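You operate a simulated robot arm through the tools that you are given. There is no shell and no other tool.

Carry out the task below with a simulated robot arm. There is one attempt and no reset: what you move stays moved.

## Task
Test the job desk's stop button, then make the line ready again.
Fine: mode to HAND first, so that no cycle can start; strike the stop, twist the stop free, then reset at the line desk.

Only the result counts: the job must be done as asked and must still hold three seconds after the hand-in. Knocking over, shifting, dropping, spilling or breaking anything else fails it.

## Robot
A 7-joint arm with a three-finger gripper, fixed in place. Base frame: the origin is on the floor under the middle of its stand, x ahead of it, y to its left, z up. Lengths are in mm, angles in degrees, forces in N, time in s.
It reaches about 1342 mm from its shoulder. Its first joint turns from -166.0 to 166.0 degrees. Payload 2.69 kg.
The tool frame sits at the grasp point between the pads (the TCP): z along the fingers, y along the line on which they close. The tips reach 30 mm beyond it. The gripper opens to 128 mm; its body begins 117 mm behind the TCP.
Orientation is that of the tool frame in the base frame, as a unit quaternion [w, x, y, z]. With the fingers straight down and closing along the base's y, the tool's x points along the base's -x, its y along +y and its z along -z.

## Interface
- The arm moves only by the tool arm_command. Its argument "rows" is a list of rows, each a list of 7 numbers: the shift along the base's x, y, z in mm, then the turn, a rotation vector about the base's x, y, z in degrees, then the closure in counts, from 0 (fully open) to 255 (shut). In form: [[x, y, z, rx, ry, rz, jaw], ...]. A call has 1 to 20 rows; each row is the pose to reach, as a shift and turn from the pose commanded when the call began. Rows are played at 5 a second. More than 50 mm and 8.6 degrees between two rows, or a gripper value outside its range, and nothing of the call is played. Where a pose cannot be reached the arm comes as near as it can. A force on the tool above 80 N (or 10 N above the force at the start of the call, whichever is more), or a blocked arm, ends the call early, and 0.2 s more pass. The fingers move at their own pace (about 127 mm/s each) and stop on an object; they squeeze with about 37 N. The grip force told is the motor's: it shows also when the fingers shut on nothing. Time passes only in rows, and 0.2 s behind the last, so rows that repeat a pose let the fingers close. The reply holds the time, the measured pose of the TCP, the force on the tool along the base axes, the opening and the grip force, in the units named above and with some noise, with the torque about the TCP (base axes, N m) and any sound that the robot's microphone picked up.
- Cameras (640 x 400 px; columns grow to the right, rows downward): "scene" is fixed at [213.8, 658.1, 1832]; the picture's right is [-0.56, -0.83, 0.00], its down [-0.52, 0.36, -0.77] and it looks along [0.64, -0.44, -0.63] (base axes); focal length 347 px, centre (320, 200). "wrist" rides on the gripper at [58, 54, -131] in the tool frame; the picture's right is [-0.68, 0.74, 0.00], its down [-0.62, -0.57, -0.55] and it looks along [-0.40, -0.37, 0.84] (tool axes); focal length 234 px, centre (320, 200). There is no depth. A picture from a camera that has moved, and an enlarged one, comes with that camera's place and axes in the base frame and with its lens. The place of the scene camera against the robot may be out by one fixed shift of up to 12 mm in any direction.
- camera(camera): a new picture of that camera. No time passes.
- lift_body(by): moves the trunk up (or, below 0, down) by that many mm; the arm rides with it, the base frame stays. It gives what a move gives, with no picture.
- close_up(camera, box): a new picture of the part [left, top, right, bottom] of that camera's present view, enlarged. No time passes.
- hand_in(): hands the job in; it is judged then, once.

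Nothing tells you positions but the pictures and the camera data. Unless the task says otherwise, let go and move clear before handing in.

The tools are called after "Request:" as name(argument=value, ...) on one line, values as JSON. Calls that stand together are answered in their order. arm_command: Moves the arm, as the interface text tells. Its arguments: {"type":"object","properties":{"rows":{"type":"array","items":{"type":"array","items":{"type":"number"}}}},"required":["rows"]} The other tools are called the same way: lift_body (by) moves the trunk up or down; camera (camera) takes a picture; close_up (camera, box) takes an enlarged picture of a part of a camera's view; hand_in () hands the job in.

At the start:

```text
clock: 0.0
tcp_pos: [640.9, 138.4, 1422.6]
tool_rot: [0.001, 0.0, 1.0, 0.0]
ft_force: [0.3, -0.2, -0.5]
torque: [0.01, -0.01, -0.01]
opening: 127.9
finger_force: 0.1
trunk travel left (down, up): [-150.0, 200.0]
```

scene: 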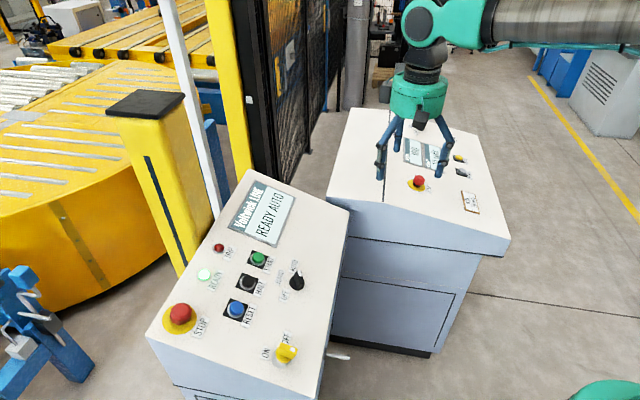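
wrist: 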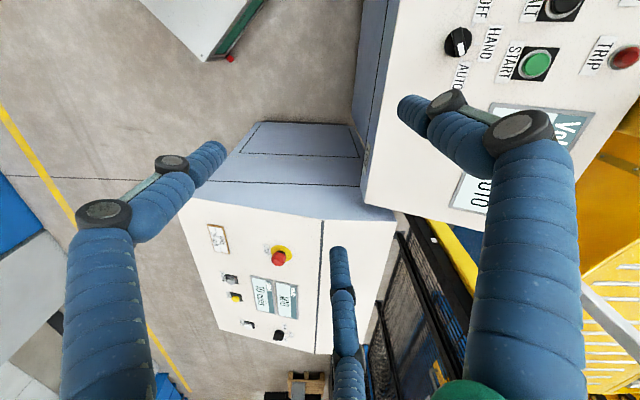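

I see two desks: a nearer one with a "READY AUTO" display, and a farther one under the gripper with its own stop button. I'll take close-ups to read the labels before moving.

Request:
close_up(camera="scene", box=[150, 170, 350, 295])

Request:
close_up(camera="scene", box=[150, 270, 350, 395])

Request:
close_up(camera="scene", box=[360, 120, 520, 220])

Request:
close_up(camera="wrist", box=[180, 200, 340, 350])

Request:
close_up(camera="wrist", box=[400, 0, 640, 150])

```text
3.20 times, centred on (250, 232) of scene
camera zoom: at [213.8, 658.1, 1832.0], right [-0.56, -0.83, 0.0], down [-0.52, 0.36, -0.77], along [0.64, -0.44, -0.63], focal length 1112 px, centre (544, 96)
```

zoom: 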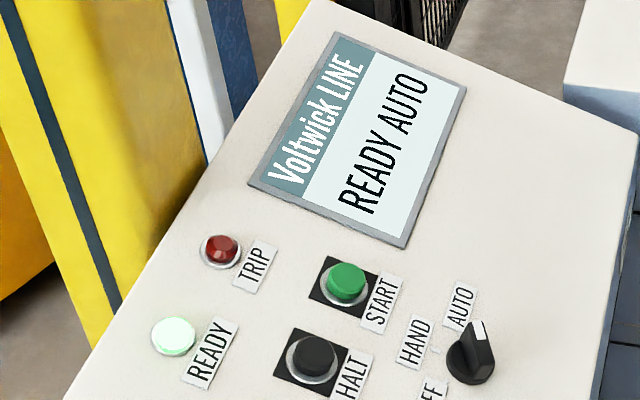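

```text
3.20 times, centred on (250, 332) of scene
camera zoom: at [213.8, 658.1, 1832.0], right [-0.56, -0.83, 0.0], down [-0.52, 0.36, -0.77], along [0.64, -0.44, -0.63], focal length 1112 px, centre (544, -224)
```

zoom: 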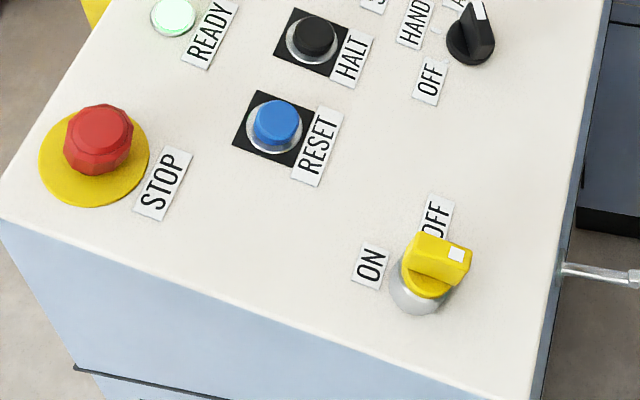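

```text
4.00 times, centred on (440, 170) of scene
camera zoom: at [213.8, 658.1, 1832.0], right [-0.56, -0.83, 0.0], down [-0.52, 0.36, -0.77], along [0.64, -0.44, -0.63], focal length 1390 px, centre (-160, 320)
```

zoom: 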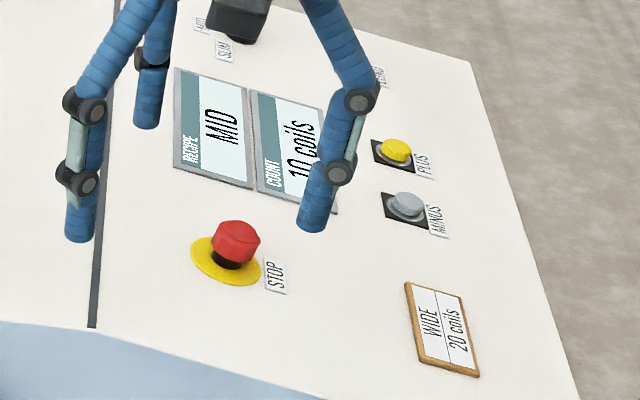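

```text
2.67 times, centred on (260, 275) of wrist
camera zoom: at [582.7, 193.0, 1553.4], right [0.68, 0.74, 0.0], down [0.62, -0.57, 0.55], along [0.4, -0.37, -0.84], focal length 624 px, centre (480, 0)
```

zoom: 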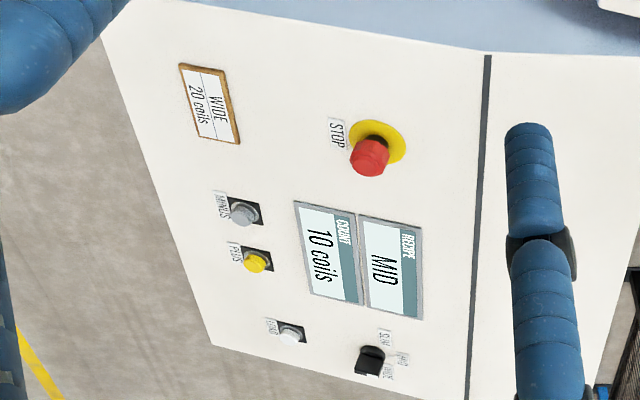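

```text
2.67 times, centred on (520, 75) of wrist
camera zoom: at [582.7, 193.0, 1553.4], right [0.68, 0.74, 0.0], down [0.62, -0.57, 0.55], along [0.4, -0.37, -0.84], focal length 624 px, centre (-213, 533)
```

zoom: 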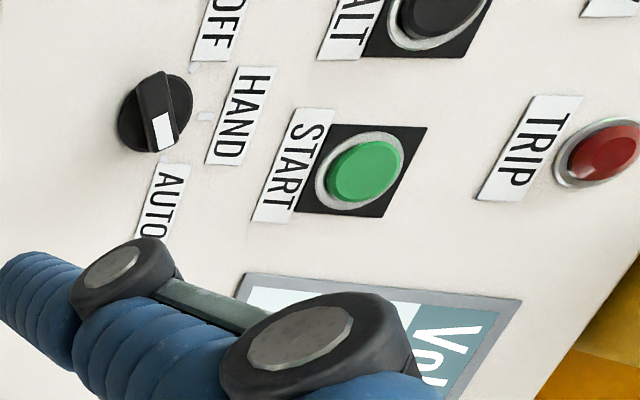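

The line desk (nearer) has the mode selector on AUTO at roughly (736, 371, 1071), and its panel tilts about 20° toward the robot. The job desk's stop is near (901, -280, 1040). I'll move to a hover over the selector, tool aligned with the panel, to measure more exactly.

Request:
arm_command(rows=[[5, 18, -14, 1.5, -1.4, 0, 0], [10, 36, -28, 3, -2.8, 0, 0], [15, 54, -42, 4.5, -4.2, 0, 0], [20, 72, -56, 6, -5.6, 0, 0], [25, 90, -70, 7.5, -7, 0, 0], [30, 108, -84, 9, -8.4, 0, 0], [35, 126, -98, 10.5, -9.8, 0, 0], [40, 144, -112, 12, -11.2, 0, 0], [45, 162, -126, 13.5, -12.6, 0, 0], [49, 180, -140, 14.6, -13.6, 0, 0], [49, 180, -140, 14.6, -13.6, 0, 0]])

Request:
camera(camera="wrist")

Request:
camera(camera="scene")

```text
clock: 2.4
tcp_pos: [689.0, 319.4, 1282.1]
tool_rot: [0.118, 0.0, 0.985, 0.128]
ft_force: [0.3, 0.9, 0.5]
torque: [-0.05, 0.03, -0.02]
opening: 127.9
finger_force: 0.2
trunk travel left (down, up): [-150.0, 200.0]
```

```text
taken
camera wrist: at [600.2, 339.0, 1403.8], right [0.64, 0.69, 0.34], down [0.49, -0.7, 0.52], along [0.6, -0.16, -0.78], focal length 234 px, centre (320, 200)
```

wrist: 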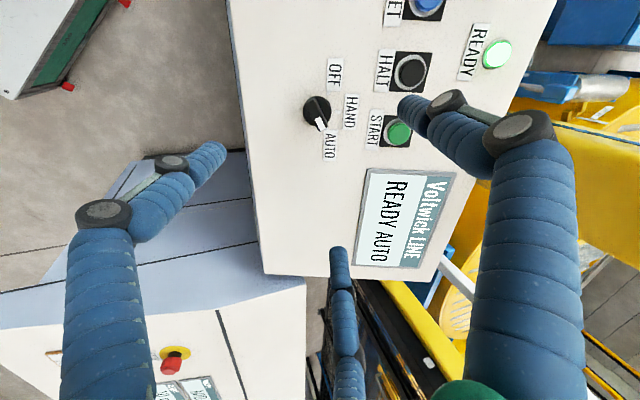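

```text
taken
```

scene: 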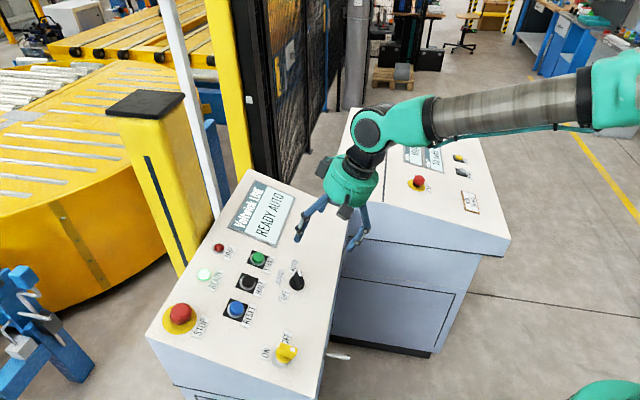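

The tool now hovers above the line desk, and the wrist camera sees the selector, START, HALT and RESET clearly. I'll enlarge the selector region to measure it.

Request:
close_up(camera="wrist", box=[270, 50, 430, 170])

Request:
close_up(camera="wrist", box=[340, 0, 540, 125])

Request:
close_up(camera="wrist", box=[0, 280, 240, 400])

```text
3.33 times, centred on (350, 110) of wrist
camera zoom: at [600.2, 339.0, 1403.8], right [0.64, 0.69, 0.34], down [0.49, -0.7, 0.52], along [0.6, -0.16, -0.78], focal length 781 px, centre (220, 500)
```

zoom: 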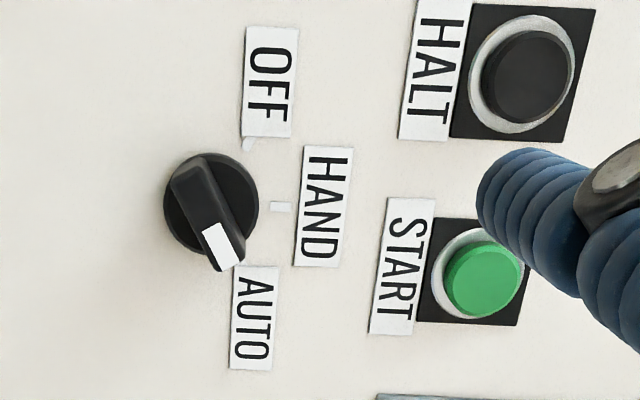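

```text
3.20 times, centred on (440, 62) of wrist
camera zoom: at [600.2, 339.0, 1403.8], right [0.64, 0.69, 0.34], down [0.49, -0.7, 0.52], along [0.6, -0.16, -0.78], focal length 749 px, centre (-64, 640)
```

zoom: 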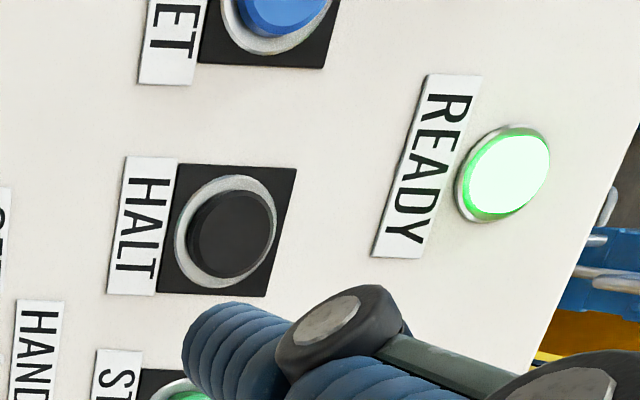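

```text
2.67 times, centred on (120, 340) of wrist
camera zoom: at [600.2, 339.0, 1403.8], right [0.64, 0.69, 0.34], down [0.49, -0.7, 0.52], along [0.6, -0.16, -0.78], focal length 624 px, centre (853, -173)
```

zoom: 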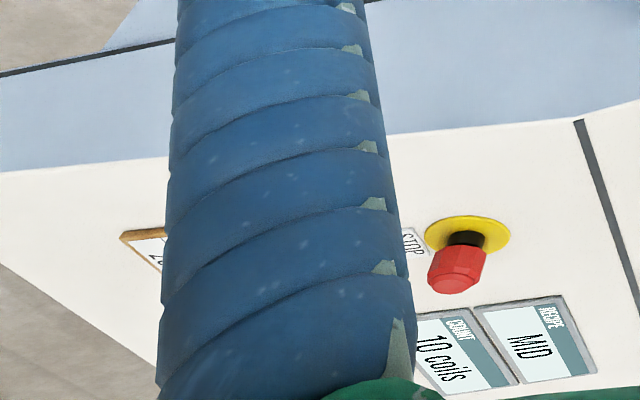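

The selector resolves to about (737, 373, 1067), and the panel slope looks nearer 25°. I'll take a second, shifted view to pin down the panel plane and the RESET button.

Request:
arm_command(rows=[[-20, 25, 0, 0, 0, 0, 0], [-40, 50, 0, 0, 0, 0, 0], [-60, 75, 0, 0, 0, 0, 0], [-80, 100, 0, 0, 0, 0, 0], [-100, 125, 0, 0, 0, 0, 0], [-100, 125, 0, 0, 0, 0, 0]])

Request:
camera(camera="wrist")

Request:
close_up(camera="wrist", box=[280, 130, 480, 255])

Request:
close_up(camera="wrist", box=[280, 0, 480, 125])

```text
clock: 3.8
tcp_pos: [592.4, 448.2, 1283.5]
tool_rot: [0.119, 0.0, 0.985, 0.127]
ft_force: [-0.5, -0.2, 0.2]
torque: [-0.05, -0.05, -0.01]
opening: 128.1
finger_force: 0.0
trunk travel left (down, up): [-150.0, 200.0]
```

```text
taken
camera wrist: at [501.9, 468.5, 1406.1], right [0.64, 0.69, 0.34], down [0.49, -0.7, 0.52], along [0.6, -0.16, -0.78], focal length 234 px, centre (320, 200)
```

wrist: 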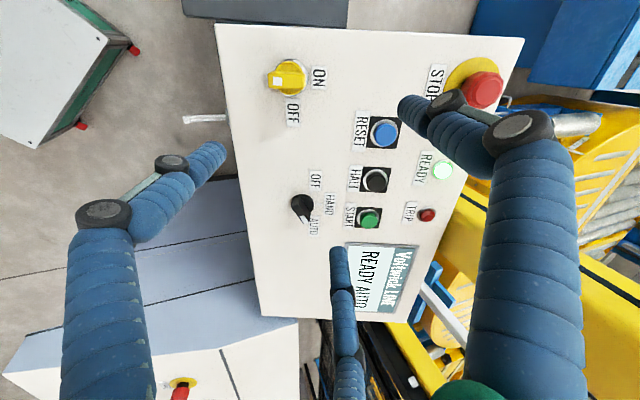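

```text
3.20 times, centred on (380, 192) of wrist
camera zoom: at [501.9, 468.5, 1406.1], right [0.64, 0.69, 0.34], down [0.49, -0.7, 0.52], along [0.6, -0.16, -0.78], focal length 749 px, centre (128, 224)
```

zoom: 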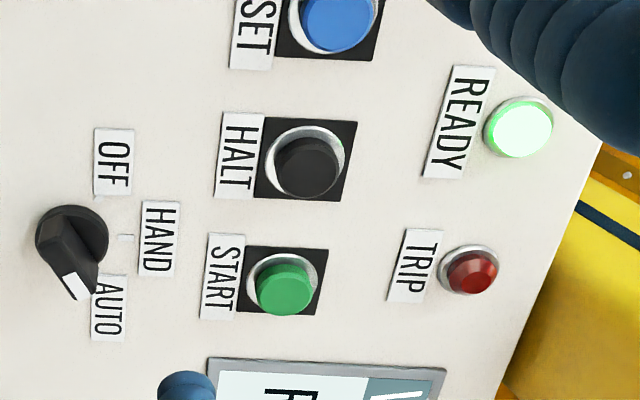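

```text
3.20 times, centred on (380, 62) of wrist
camera zoom: at [501.9, 468.5, 1406.1], right [0.64, 0.69, 0.34], down [0.49, -0.7, 0.52], along [0.6, -0.16, -0.78], focal length 749 px, centre (128, 640)
```

zoom: 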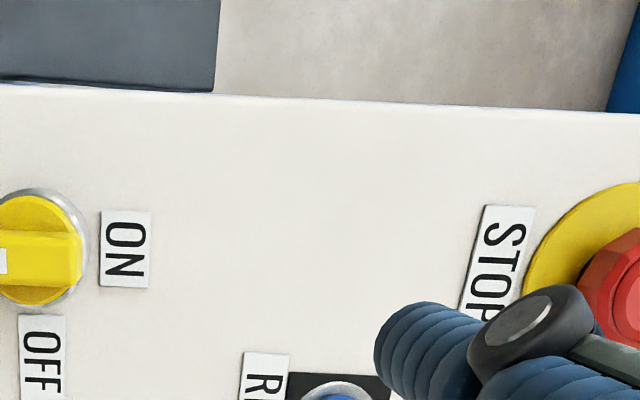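

From three views, the line panel's normal is about (-0.27, -0.23, 0.94). The selector axis meets the panel near (737, 373, 1063), its fin stands about 36 mm tall, and HAND is about 60° counter-clockwise from AUTO. I'll test in free air how the fingers close.

Request:
arm_command(rows=[[0, 0, 0, 0, 0, 0, 128], [0, 0, 0, 0, 0, 0, 128], [0, 0, 0, 0, 0, 0, 128], [0, 0, 0, 0, 0, 0, 128]])

Request:
camera(camera="wrist")

Request:
camera(camera="scene")

```text
clock: 4.8
tcp_pos: [591.5, 447.1, 1284.1]
tool_rot: [0.118, 0.0, 0.985, 0.126]
ft_force: [-0.7, 0.4, -0.5]
torque: [-0.01, 0.02, -0.01]
opening: 63.7
finger_force: 0.1
trunk travel left (down, up): [-150.0, 200.0]
```

```text
taken
camera wrist: at [502.5, 467.8, 1406.1], right [0.64, 0.69, 0.34], down [0.49, -0.7, 0.52], along [0.6, -0.16, -0.78], focal length 234 px, centre (320, 200)
```

wrist: 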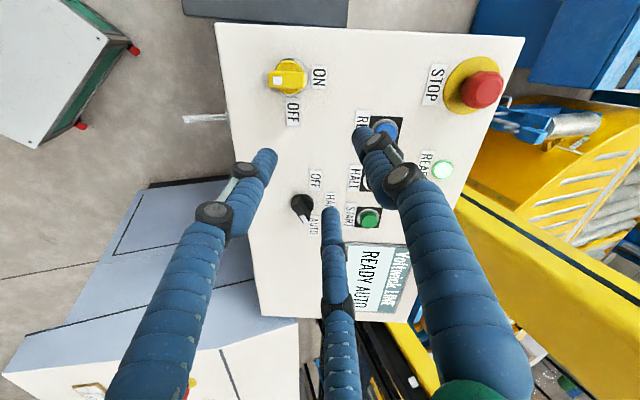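

```text
taken
```

scene: 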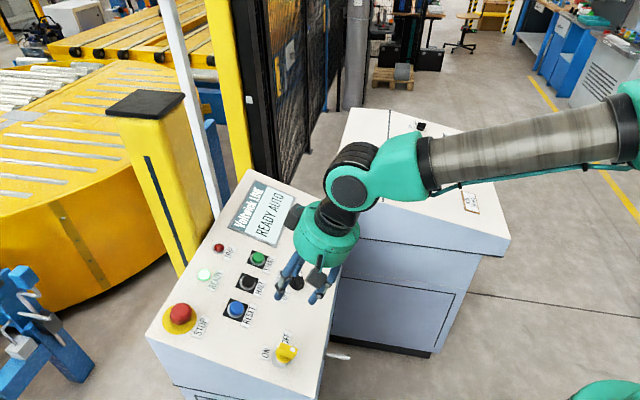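

The three fingers close centrically like a chuck; half closure gives a 64 mm gap. I'll line the gripper up over the selector, with the tool axis on the panel normal and the tool x axis along the fin, and stop about 80 mm above it.

Request:
arm_command(rows=[[19.4, -16.5, -15, 0.48, 0.3, -2.46, 110], [38.9, -33, -30, 0.95, 0.6, -4.93, 110], [58.3, -49.6, -48, 1.43, 0.9, -7.39, 110], [77.7, -66.1, -68, 1.9, 1.2, -9.85, 110], [97.2, -82.7, -90, 2.38, 1.5, -12.3, 110], [116.6, -99.2, -113.4, 2.86, 1.79, -14.78, 110], [116.6, -99.2, -113.4, 2.86, 1.79, -14.78, 110], [116.6, -99.2, -113.4, 2.86, 1.79, -14.78, 110]])

Request:
camera(camera="wrist")

Request:
camera(camera="scene")

```text
clock: 6.6
tcp_pos: [708.7, 346.5, 1170.5]
tool_rot: [0.117, 0.132, 0.975, 0.135]
ft_force: [1.2, 0.9, 0.7]
torque: [0.0, 0.02, -0.01]
opening: 73.0
finger_force: 0.1
trunk travel left (down, up): [-150.0, 200.0]
```

```text
taken
camera wrist: at [631.0, 381.8, 1296.0], right [0.8, 0.49, 0.35], down [0.3, -0.83, 0.47], along [0.52, -0.27, -0.81], focal length 234 px, centre (320, 200)
```

wrist: 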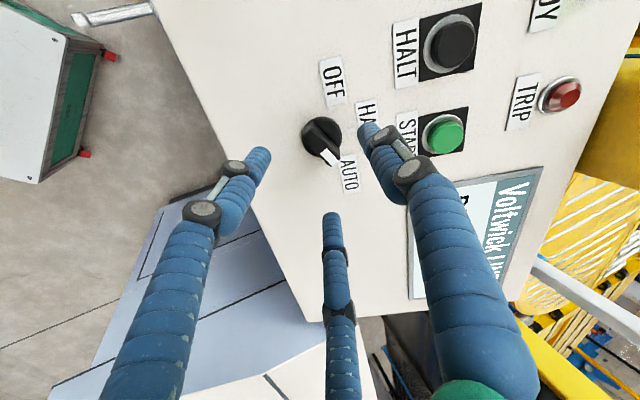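

```text
taken
```

scene: 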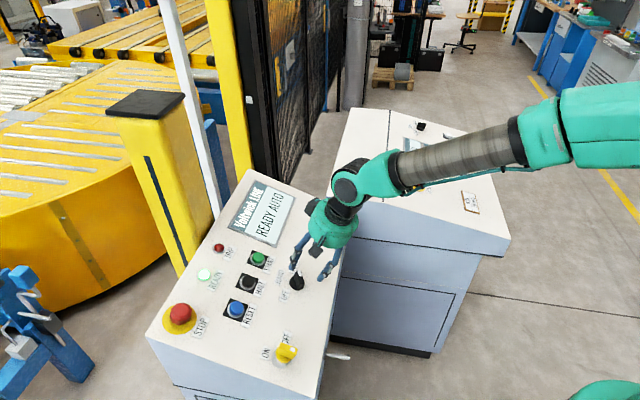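

The selector appears close to the tool axis. I'll enlarge it to check the alignment before descending.

Request:
close_up(camera="wrist", box=[270, 90, 390, 165])

```text
5.33 times, centred on (330, 128) of wrist
camera zoom: at [631.0, 381.8, 1296.0], right [0.8, 0.49, 0.35], down [0.3, -0.83, 0.47], along [0.52, -0.27, -0.81], focal length 1249 px, centre (267, 587)
```

zoom: 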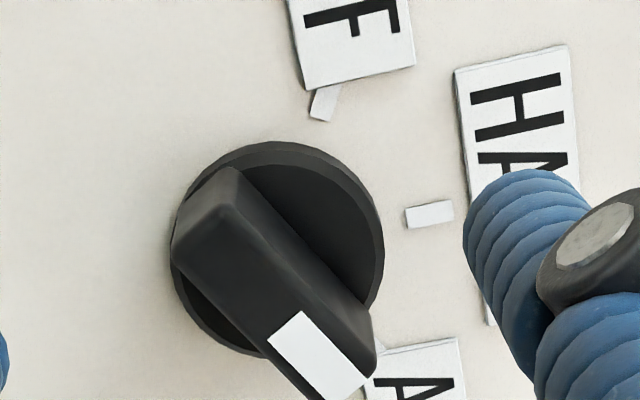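

The knob sits within 3 mm of the tool axis and its fin is nearly along tool x; the ticks confirm 60° steps with HAND counter-clockwise. I'll centre and descend so the tips stay about 13 mm off the panel, fingers open around the fin.

Request:
arm_command(rows=[[0.6, 2.6, 0.8, 1.06, 0.93, -3.74, 110], [4.3, 5.8, -12.3, 1.06, 0.93, -3.74, 110], [8, 9.1, -25.4, 1.06, 0.93, -3.74, 110], [11.7, 12.3, -38.5, 1.06, 0.93, -3.74, 110], [14.5, 14.7, -48.3, 1.06, 0.93, -3.74, 110], [16.8, 16.8, -56.5, 1.06, 0.93, -3.74, 110], [19.1, 18.8, -64.7, 1.06, 0.93, -3.74, 110], [19.1, 18.8, -64.7, 1.06, 0.93, -3.74, 110]])

Request:
camera(camera="wrist")

Request:
close_up(camera="wrist", box=[240, 110, 400, 230])

Request:
close_up(camera="scene", box=[240, 180, 400, 305])

```text
clock: 8.4
tcp_pos: [725.6, 363.5, 1102.6]
tool_rot: [0.114, 0.166, 0.97, 0.139]
ft_force: [0.0, 0.0, -0.8]
torque: [0.01, 0.02, 0.0]
opening: 72.9
finger_force: 0.1
trunk travel left (down, up): [-150.0, 200.0]
```

```text
taken
camera wrist: at [653.2, 402.2, 1231.7], right [0.84, 0.43, 0.34], down [0.26, -0.86, 0.45], along [0.49, -0.28, -0.83], focal length 234 px, centre (320, 200)
```

wrist: 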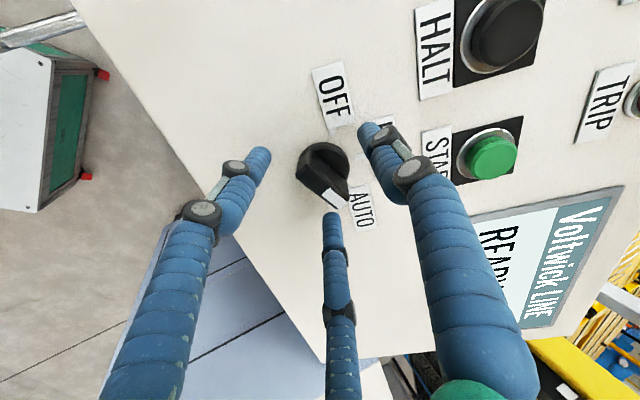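

```text
3.33 times, centred on (320, 170) of wrist
camera zoom: at [653.2, 402.2, 1231.7], right [0.84, 0.43, 0.34], down [0.26, -0.86, 0.45], along [0.49, -0.28, -0.83], focal length 781 px, centre (320, 300)
```

zoom: 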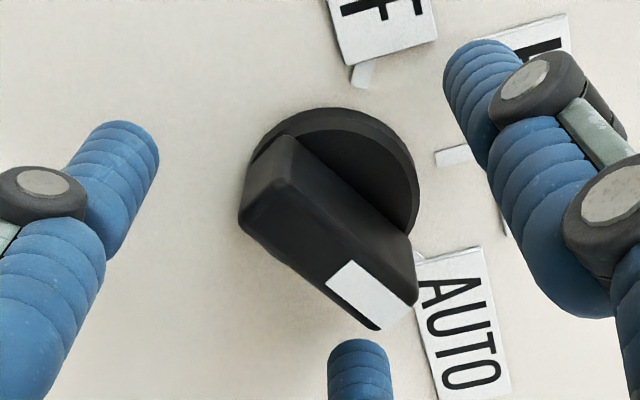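

```text
3.20 times, centred on (320, 242) of scene
camera zoom: at [213.8, 658.1, 1832.0], right [-0.56, -0.83, 0.0], down [-0.52, 0.36, -0.77], along [0.64, -0.44, -0.63], focal length 1112 px, centre (320, 64)
```

zoom: 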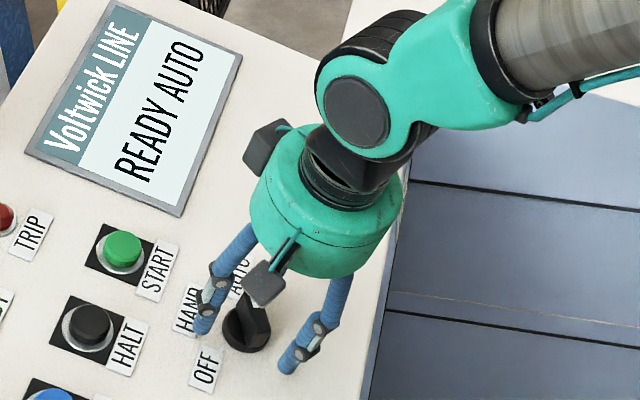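

The fingers straddle the fin with about 12 mm tip clearance; the knob centre is still 3.5 mm toward tool +y. I'll correct that and close gently in steps to see where the fingers meet the fin.

Request:
arm_command(rows=[[1, 3.2, 1.1, 0, 0, 0, 110], [1, 3.2, 1.1, 0, 0, 0, 130], [1, 3.2, 1.1, 0, 0, 0, 150], [1, 3.2, 1.1, 0, 0, 0, 165], [1, 3.2, 1.1, 0, 0, 0, 175], [1, 3.2, 1.1, 0, 0, 0, 185], [1, 3.2, 1.1, 0, 0, 0, 190], [1, 3.2, 1.1, 0, 0, 0, 190], [1, 3.2, 1.1, 0, 0, 0, 190]])

Request:
close_up(camera="wrist", box=[240, 110, 400, 230])

```text
clock: 10.4
tcp_pos: [726.3, 366.9, 1104.6]
tool_rot: [0.113, 0.165, 0.97, 0.139]
ft_force: [-3.5, -5.7, -2.4]
torque: [-0.07, 0.16, -0.01]
opening: 37.9
finger_force: 3.6
trunk travel left (down, up): [-150.0, 200.0]
```

```text
3.33 times, centred on (320, 170) of wrist
camera zoom: at [653.9, 405.3, 1233.2], right [0.84, 0.43, 0.34], down [0.26, -0.86, 0.45], along [0.49, -0.29, -0.83], focal length 781 px, centre (320, 300)
```

zoom: 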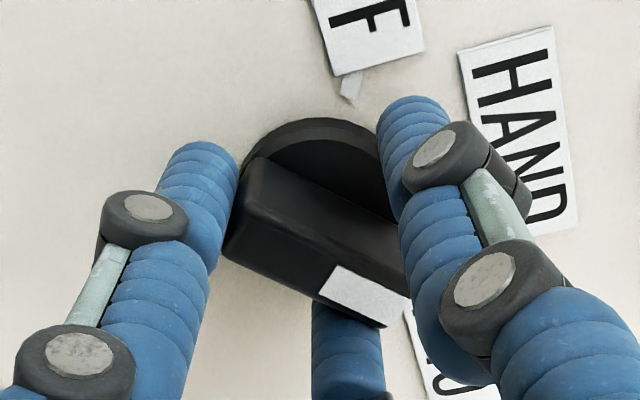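

The fingers have closed lightly on the fin (it already moved about 9° toward HAND). Now I'll turn about the panel normal counter-clockwise, about 56° in small steps.

Request:
arm_command(rows=[[0, 0, 0, -1.33, -1.16, 4.68, 190], [0, 0, 0, -2.67, -2.32, 9.37, 190], [0, 0, 0, -4.0, -3.48, 14.05, 190], [0, 0, 0, -5.34, -4.64, 18.74, 190], [0, 0, 0, -6.67, -5.8, 23.4, 190], [0, 0, 0, -8.0, -6.96, 28.1, 190], [0, 0, 0, -9.34, -8.12, 32.8, 190], [0, 0, 0, -10.68, -9.28, 37.5, 190], [0, 0, 0, -10.68, -9.28, 37.5, 190]])

Request:
camera(camera="wrist")

Request:
camera(camera="scene")

```text
clock: 12.4
tcp_pos: [725.8, 368.5, 1105.3]
tool_rot: [0.153, -0.179, 0.968, 0.091]
ft_force: [-9.1, -8.9, -14.3]
torque: [-0.1, 0.19, -0.03]
opening: 44.1
finger_force: 8.9
trunk travel left (down, up): [-150.0, 200.0]
```

```text
taken
camera wrist: at [619.6, 367.4, 1214.8], right [0.33, 0.89, 0.31], down [0.61, -0.45, 0.65], along [0.72, -0.02, -0.7], focal length 234 px, centre (320, 200)
```

wrist: 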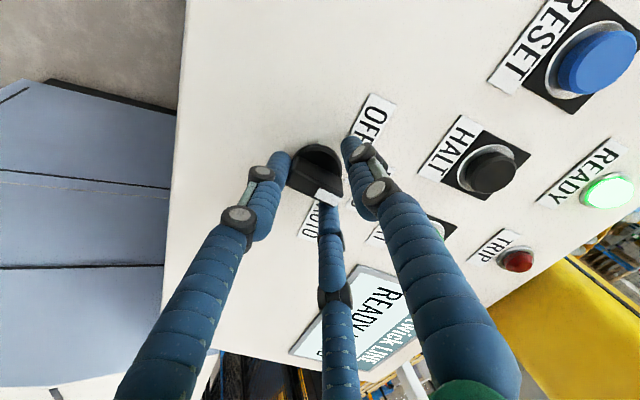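

```text
taken
```

scene: 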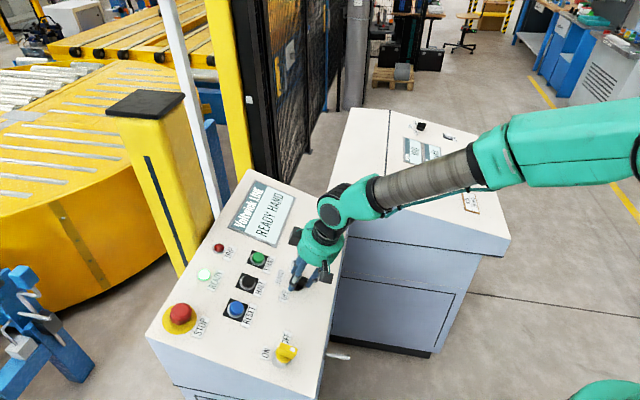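

The line display now reads READY HAND. I'll check the knob's exact angle before releasing.

Request:
close_up(camera="wrist", box=[260, 90, 420, 210])

Request:
close_up(camera="scene", box=[200, 170, 360, 295])

```text
3.33 times, centred on (340, 150) of wrist
camera zoom: at [619.6, 367.4, 1214.8], right [0.33, 0.89, 0.31], down [0.61, -0.45, 0.65], along [0.72, -0.02, -0.7], focal length 781 px, centre (253, 367)
```

zoom: 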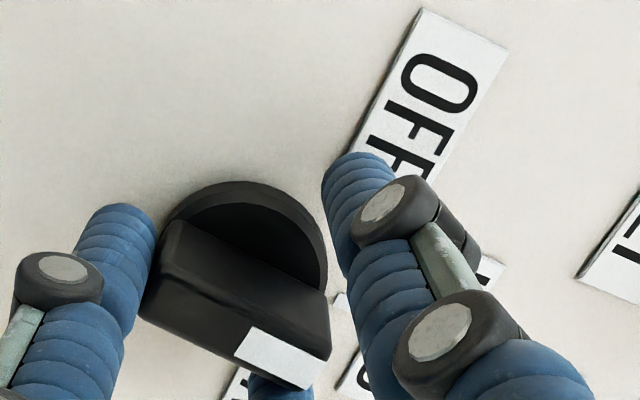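

```text
3.20 times, centred on (280, 232) of scene
camera zoom: at [213.8, 658.1, 1832.0], right [-0.56, -0.83, 0.0], down [-0.52, 0.36, -0.77], along [0.64, -0.44, -0.63], focal length 1112 px, centre (448, 96)
```

zoom: 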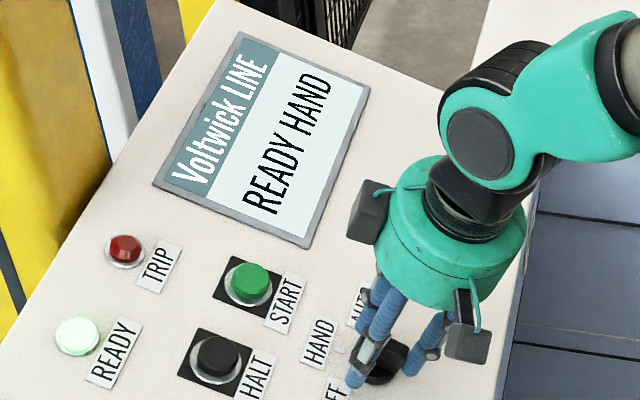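

The pointer is about 10° short of the HAND tick. I'll turn the last ~11° and look again.

Request:
arm_command(rows=[[0, 0, 0, -1.0, -0.87, 3.5, 190], [0, 0, 0, -2.0, -1.74, 7.0, 190], [0, 0, 0, -2.94, -2.55, 10.3, 190], [0, 0, 0, -2.94, -2.55, 10.3, 190]])

Request:
close_up(camera="wrist", box=[260, 90, 420, 210])

```text
clock: 13.4
tcp_pos: [725.8, 367.3, 1105.0]
tool_rot: [0.162, -0.269, 0.946, 0.076]
ft_force: [-12.7, -11.2, -13.2]
torque: [-0.08, 0.28, -0.15]
opening: 45.6
finger_force: 9.7
trunk travel left (down, up): [-150.0, 200.0]
```

```text
3.33 times, centred on (340, 150) of wrist
camera zoom: at [615.6, 353.2, 1210.1], right [0.15, 0.95, 0.28], down [0.65, -0.31, 0.69], along [0.74, 0.08, -0.66], focal length 781 px, centre (253, 367)
```

zoom: 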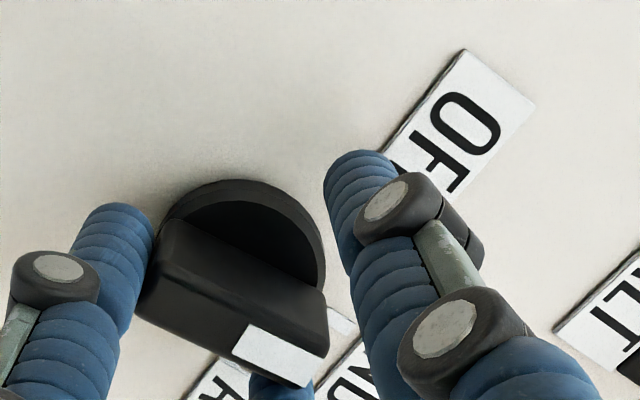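

The pointer now looks to be near the HAND tick. I'll open the fingers and back off straight along the panel normal, then check.

Request:
arm_command(rows=[[0, 0, 0, 0, 0, 0, 150], [0, 0, 0, 0, 0, 0, 110], [0, 0, 0, 0, 0, 0, 90], [0, 0, 0, 0, 0, 0, 90], [-4, -3.5, 14, 0, 0, 0, 90], [-8, -7, 28, 0, 0, 0, 90], [-14, -12.2, 49, 0, 0, 0, 90], [-21.3, -18.6, 75, 0, 0, 0, 90], [-29.3, -25.5, 103, 0, 0, 0, 90], [-37.2, -32.5, 131, 0, 0, 0, 90], [-37.2, -32.5, 131, 0, 0, 0, 90]])

Request:
camera(camera="wrist")

Request:
close_up(camera="wrist", box=[270, 80, 430, 200])

Request:
close_up(camera="scene", box=[180, 170, 340, 295])

```text
clock: 15.8
tcp_pos: [688.8, 337.8, 1235.8]
tool_rot: [0.162, -0.269, 0.946, 0.076]
ft_force: [0.3, -0.3, 0.9]
torque: [0.01, -0.01, 0.03]
opening: 83.0
finger_force: 0.2
trunk travel left (down, up): [-150.0, 200.0]
```

```text
taken
camera wrist: at [579.1, 324.4, 1341.6], right [0.15, 0.95, 0.28], down [0.65, -0.31, 0.7], along [0.74, 0.08, -0.66], focal length 234 px, centre (320, 200)
```

wrist: 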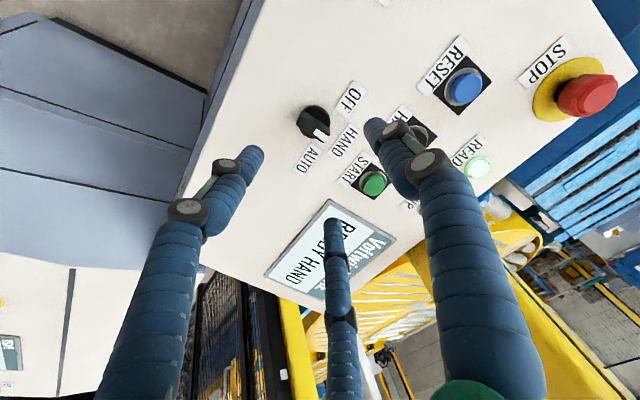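

```text
3.33 times, centred on (350, 140) of wrist
camera zoom: at [579.1, 324.4, 1341.6], right [0.15, 0.95, 0.28], down [0.65, -0.31, 0.7], along [0.74, 0.08, -0.66], focal length 781 px, centre (220, 400)
```

zoom: 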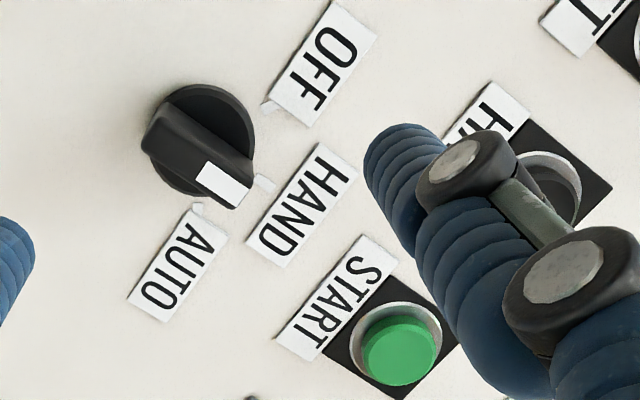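

```text
3.20 times, centred on (260, 232) of scene
camera zoom: at [213.8, 658.1, 1832.0], right [-0.56, -0.83, 0.0], down [-0.52, 0.36, -0.77], along [0.64, -0.44, -0.63], focal length 1112 px, centre (512, 96)
```

zoom: 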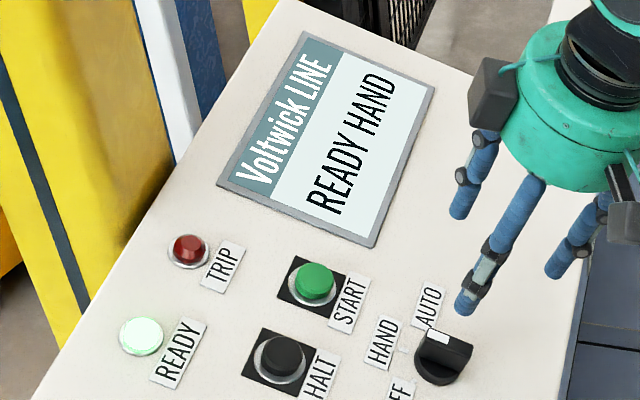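

HAND is set: pointer on the HAND tick, display READY HAND. Next I'll raise the arm and carry it across to hover over the job desk's stop button, with the tool straight down for a measuring view.

Request:
arm_command(rows=[[9.4, -35.5, 25, -0.55, 1.18, -1.96, 90], [18.9, -71, 50, -1.11, 2.36, -3.92, 90], [28.3, -106.5, 75, -1.66, 3.54, -5.88, 90], [37.8, -142, 100, -2.21, 4.72, -7.84, 90], [47.2, -177.5, 100, -2.77, 5.9, -9.8, 90], [56.6, -213, 100, -3.32, 7.08, -11.76, 90], [66.1, -248.5, 100, -3.87, 8.26, -13.72, 90], [75.5, -284, 100, -4.43, 9.44, -15.68, 90], [84.9, -319.5, 100, -4.98, 10.62, -17.64, 90], [94.4, -355, 100, -5.53, 11.8, -19.6, 90], [103.8, -390.5, 100, -6.08, 12.98, -21.56, 90], [113.3, -426, 100, -6.64, 14.16, -23.52, 90], [122.7, -461.5, 100, -7.19, 15.34, -25.48, 90], [132.1, -497, 100, -7.74, 16.52, -27.44, 90], [141.6, -532.5, 90, -8.3, 17.7, -29.4, 90], [151, -568, 75, -8.85, 18.88, -31.36, 90], [151, -568, 60, -8.85, 18.88, -31.36, 90], [151, -568, 60, -8.85, 18.88, -31.36, 90]])

Request:
camera(camera="wrist")

Request:
camera(camera="scene")

```text
clock: 19.6
tcp_pos: [841.5, -233.4, 1296.9]
tool_rot: [0.0, 0.0, 1.0, 0.0]
ft_force: [-0.3, 0.6, 0.1]
torque: [-0.03, -0.01, -0.02]
opening: 82.9
finger_force: 0.0
trunk travel left (down, up): [-150.0, 200.0]
```

```text
taken
camera wrist: at [783.9, -179.7, 1427.3], right [0.68, 0.74, 0.0], down [0.62, -0.57, 0.55], along [0.4, -0.37, -0.84], focal length 234 px, centre (320, 200)
```

wrist: 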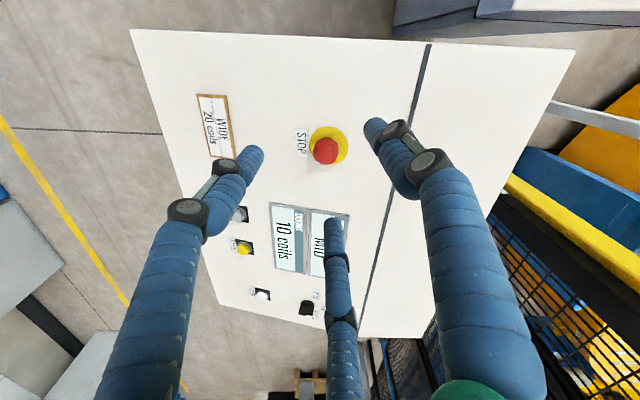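

```text
taken
```

scene: 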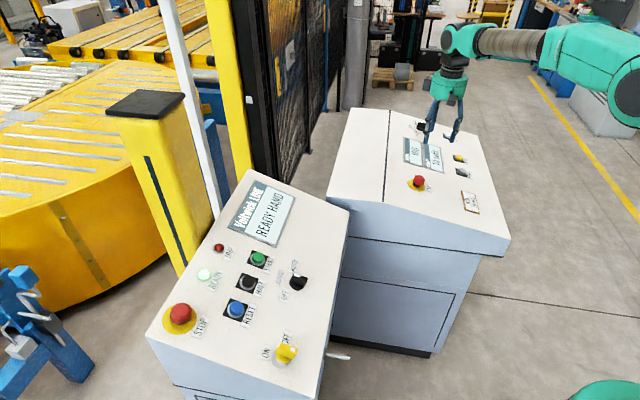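

The job desk's stop (red mushroom on yellow) is in clear view in the wrist image. I'll enlarge it, then take a second shifted view to triangulate it and the panel.

Request:
close_up(camera="wrist", box=[190, 85, 390, 210])

Request:
arm_command(rows=[[-30, -20, 0, 0, 0, 0, 90], [-60, -40, 0, 0, 0, 0, 90], [-90, -60, 0, 0, 0, 0, 90], [-120, -80, 0, 0, 0, 0, 90], [-120, -80, 0, 0, 0, 0, 90]])

Request:
camera(camera="wrist")

```text
3.20 times, centred on (290, 148) of wrist
camera zoom: at [783.9, -179.7, 1427.3], right [0.68, 0.74, 0.0], down [0.62, -0.57, 0.55], along [0.4, -0.37, -0.84], focal length 749 px, centre (416, 368)
```

zoom: 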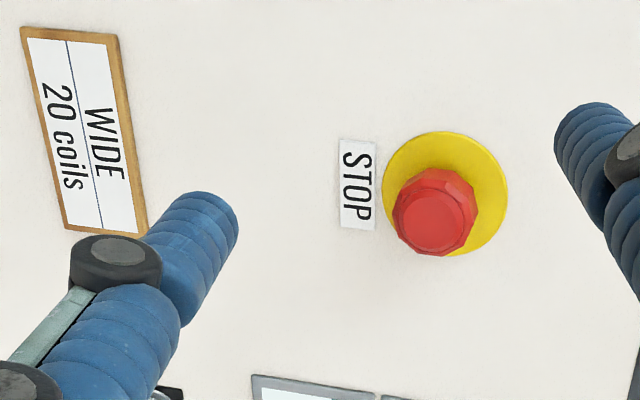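

```text
clock: 20.8
tcp_pos: [719.4, -312.8, 1297.7]
tool_rot: [0.0, 0.0, 1.0, 0.001]
ft_force: [0.0, -0.9, 0.4]
torque: [0.04, -0.1, 0.03]
opening: 82.7
finger_force: 0.1
trunk travel left (down, up): [-150.0, 200.0]
```

```text
taken
camera wrist: at [660.7, -259.2, 1429.1], right [0.68, 0.74, 0.0], down [0.62, -0.57, 0.55], along [0.4, -0.37, -0.84], focal length 234 px, centre (320, 200)
```

wrist: 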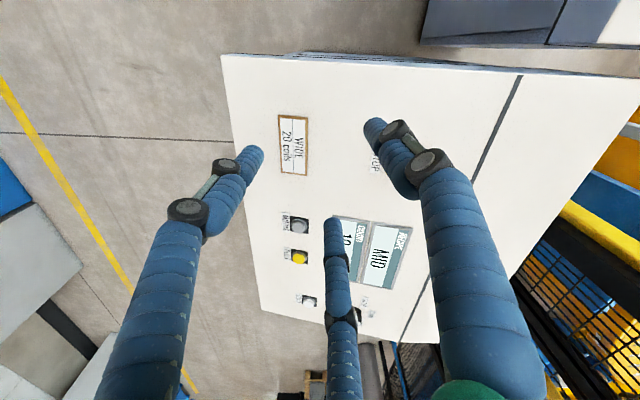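

The stop is hidden behind a finger here, but the recipe card and screens are visible in both views and give the panel plane. I'll enlarge this view and then shift to another viewpoint for the stop itself.

Request:
close_up(camera="wrist", box=[260, 100, 420, 200])

Request:
close_up(camera="wrist", box=[260, 200, 420, 320])

Request:
arm_command(rows=[[30, -15, 0, 0, 0, 0, 90], [60, -30, 0, 0, 0, 0, 90], [90, -45, 0, 0, 0, 0, 90], [120, -60, 0, 0, 0, 0, 90], [120, -60, 0, 0, 0, 0, 90]])

Request:
camera(camera="wrist")

Request:
close_up(camera="wrist", box=[190, 20, 390, 145])

```text
4.00 times, centred on (340, 150) of wrist
camera zoom: at [660.7, -259.2, 1429.1], right [0.68, 0.74, 0.0], down [0.62, -0.57, 0.55], along [0.4, -0.37, -0.84], focal length 937 px, centre (240, 400)
```

zoom: 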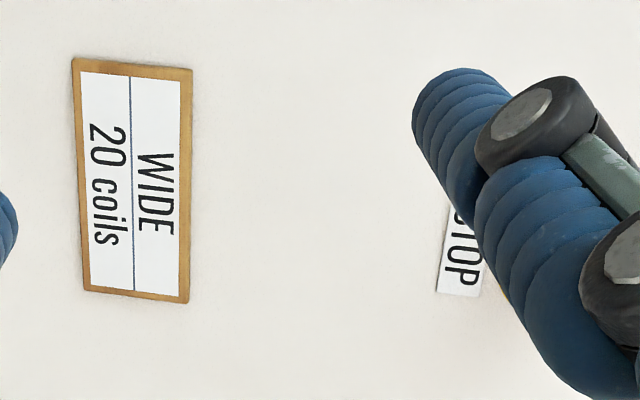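

```text
3.33 times, centred on (340, 260) of wrist
camera zoom: at [660.7, -259.2, 1429.1], right [0.68, 0.74, 0.0], down [0.62, -0.57, 0.55], along [0.4, -0.37, -0.84], focal length 781 px, centre (253, 0)
```

zoom: 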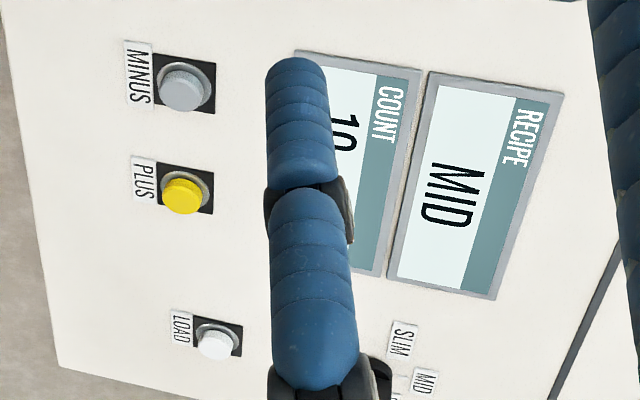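

```text
clock: 22.0
tcp_pos: [840.9, -372.7, 1297.0]
tool_rot: [0.0, 0.0, 1.0, 0.002]
ft_force: [1.0, -0.6, -1.0]
torque: [0.01, 0.06, -0.03]
opening: 83.1
finger_force: 0.1
trunk travel left (down, up): [-150.0, 200.0]
```

```text
taken
camera wrist: at [782.8, -320.4, 1427.8], right [0.68, 0.74, 0.0], down [0.62, -0.57, 0.55], along [0.4, -0.37, -0.84], focal length 234 px, centre (320, 200)
```

wrist: 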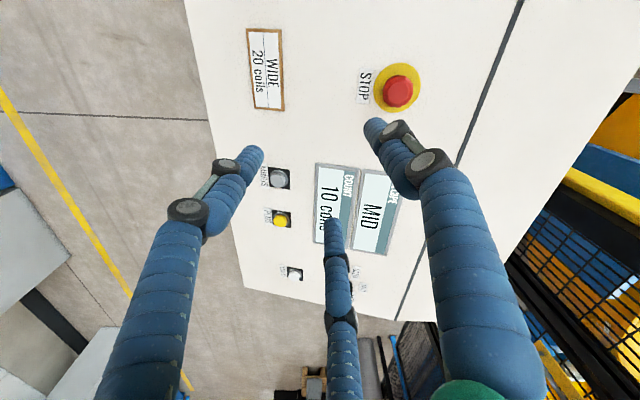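

```text
3.20 times, centred on (290, 82) of wrist
camera zoom: at [782.8, -320.4, 1427.8], right [0.68, 0.74, 0.0], down [0.62, -0.57, 0.55], along [0.4, -0.37, -0.84], focal length 749 px, centre (416, 576)
```

zoom: 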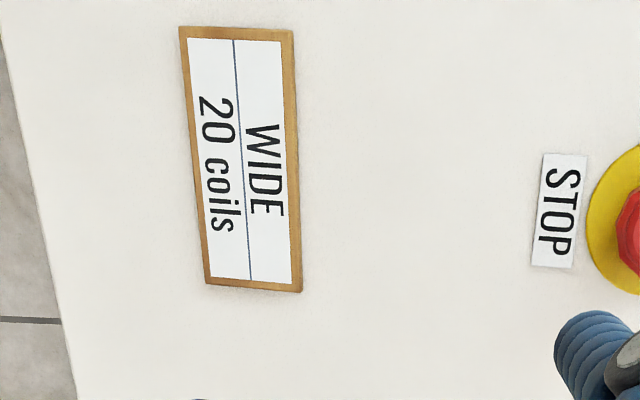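

Request:
close_up(camera="wrist", box=[330, 30, 490, 150])

Request:
close_up(camera="wrist", box=[250, 150, 410, 270])

```text
3.33 times, centred on (410, 90) of wrist
camera zoom: at [782.8, -320.4, 1427.8], right [0.68, 0.74, 0.0], down [0.62, -0.57, 0.55], along [0.4, -0.37, -0.84], focal length 781 px, centre (20, 567)
```

zoom: 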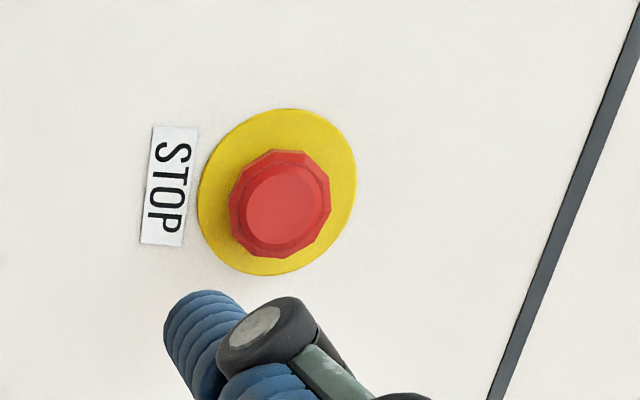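

```text
3.33 times, centred on (330, 210) of wrist
camera zoom: at [782.8, -320.4, 1427.8], right [0.68, 0.74, 0.0], down [0.62, -0.57, 0.55], along [0.4, -0.37, -0.84], focal length 781 px, centre (287, 167)
```

zoom: 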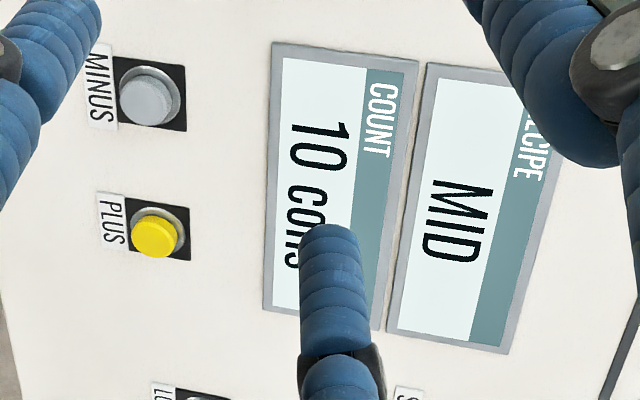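

Triangulation gives the job panel a slope of about 11°, the stop's plate at (902, -267, 1024), and its cap top about 42 mm above that along the normal. I'll close the fingers into a fist, tilt to the panel normal, and hover 60 mm above the cap to verify.

Request:
arm_command(rows=[[8.5, 18, -20, 1.48, -1.68, 0, 255], [17, 36.1, -50, 2.96, -3.36, 0, 255], [25.4, 54.1, -80, 4.43, -5.05, 0, 255], [33.9, 72.2, -110, 5.91, -6.73, 0, 255], [42.4, 90.2, -143.7, 7.39, -8.41, 0, 255], [42.4, 90.2, -143.7, 7.39, -8.41, 0, 255], [42.4, 90.2, -143.7, 7.39, -8.41, 0, 255]])

Request:
camera(camera="wrist")

Request:
close_up(camera="wrist", box=[250, 80, 410, 200])

Request:
close_up(camera="scene", box=[350, 90, 510, 215])

```text
clock: 23.6
tcp_pos: [881.4, -281.2, 1155.4]
tool_rot: [0.074, 0.001, 0.995, 0.065]
ft_force: [0.0, -0.5, -0.3]
torque: [0.05, -0.02, 0.0]
opening: 2.1
finger_force: 31.4
trunk travel left (down, up): [-150.0, 200.0]
```

```text
taken
camera wrist: at [803.9, -245.0, 1282.2], right [0.66, 0.72, 0.19], down [0.53, -0.64, 0.56], along [0.53, -0.26, -0.81], focal length 234 px, centre (320, 200)
```

wrist: 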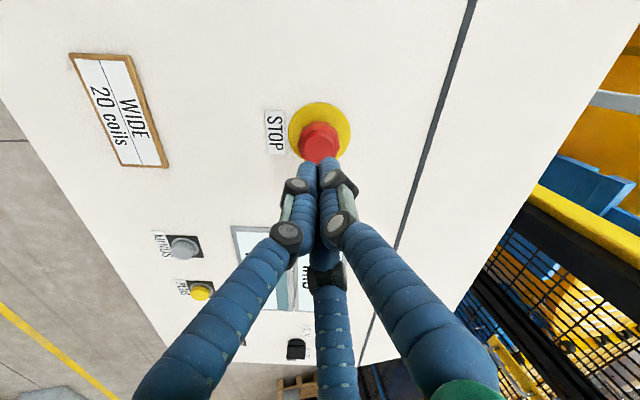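

```text
3.33 times, centred on (330, 140) of wrist
camera zoom: at [803.9, -245.0, 1282.2], right [0.66, 0.72, 0.19], down [0.53, -0.64, 0.56], along [0.53, -0.26, -0.81], focal length 781 px, centre (287, 400)
```

zoom: 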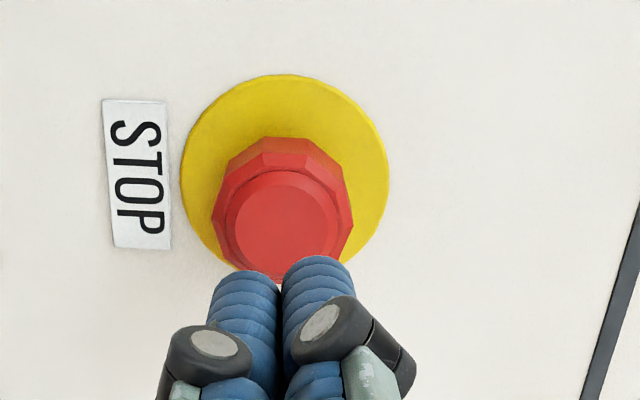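

```text
3.20 times, centred on (430, 152) of scene
camera zoom: at [213.8, 658.1, 1832.0], right [-0.56, -0.83, 0.0], down [-0.52, 0.36, -0.77], along [0.64, -0.44, -0.63], focal length 1112 px, centre (-32, 352)
```

zoom: 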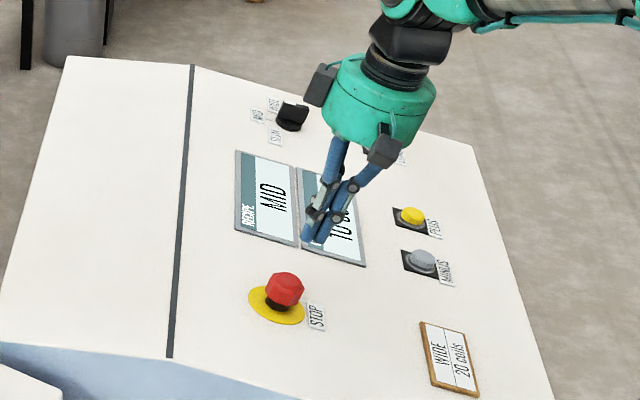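

The fist is about 62 mm above the cap and about 3.5 mm off its axis. I'll correct the centring and descend to roughly 10 mm above the cap, then check once more before striking.

Request:
arm_command(rows=[[2.6, -2.3, 0.1, 0, 0, 0, 255], [5, -0.2, -15.6, 0, 0, 0, 255], [7.3, 1.8, -31.3, 0, 0, 0, 255], [9.2, 3.5, -44, 0, 0, 0, 255], [10.2, 4.4, -50.9, 0, 0, 0, 255], [10.2, 4.4, -50.9, 0, 0, 0, 255]])

Request:
close_up(camera="wrist", box=[240, 80, 400, 200])

Request:
close_up(camera="scene", box=[360, 120, 488, 220])

```text
clock: 25.0
tcp_pos: [894.4, -277.7, 1102.3]
tool_rot: [0.075, 0.001, 0.995, 0.064]
ft_force: [0.6, 0.2, -0.3]
torque: [0.0, 0.01, -0.01]
opening: 2.2
finger_force: 30.8
trunk travel left (down, up): [-150.0, 200.0]
```

```text
3.33 times, centred on (320, 140) of wrist
camera zoom: at [815.7, -241.3, 1228.7], right [0.66, 0.72, 0.19], down [0.53, -0.64, 0.56], along [0.53, -0.26, -0.81], focal length 781 px, centre (320, 400)
```

zoom: 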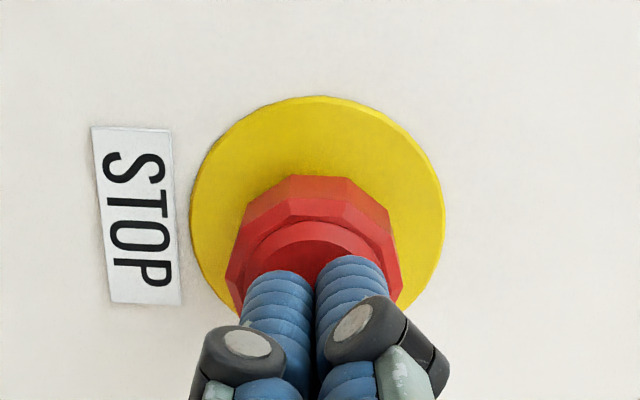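

```text
4.00 times, centred on (424, 170) of scene
camera zoom: at [213.8, 658.1, 1832.0], right [-0.56, -0.83, 0.0], down [-0.52, 0.36, -0.77], along [0.64, -0.44, -0.63], focal length 1390 px, centre (-96, 320)
```

zoom: 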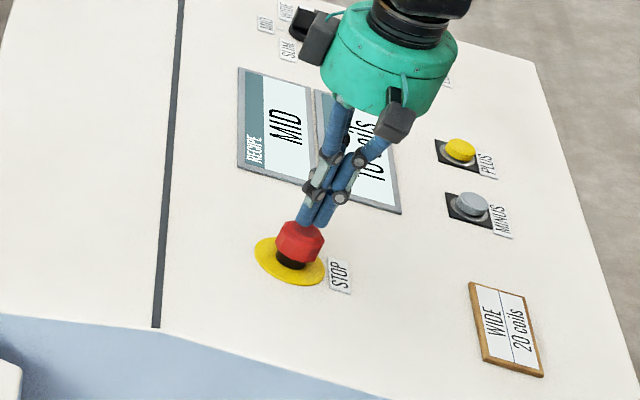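

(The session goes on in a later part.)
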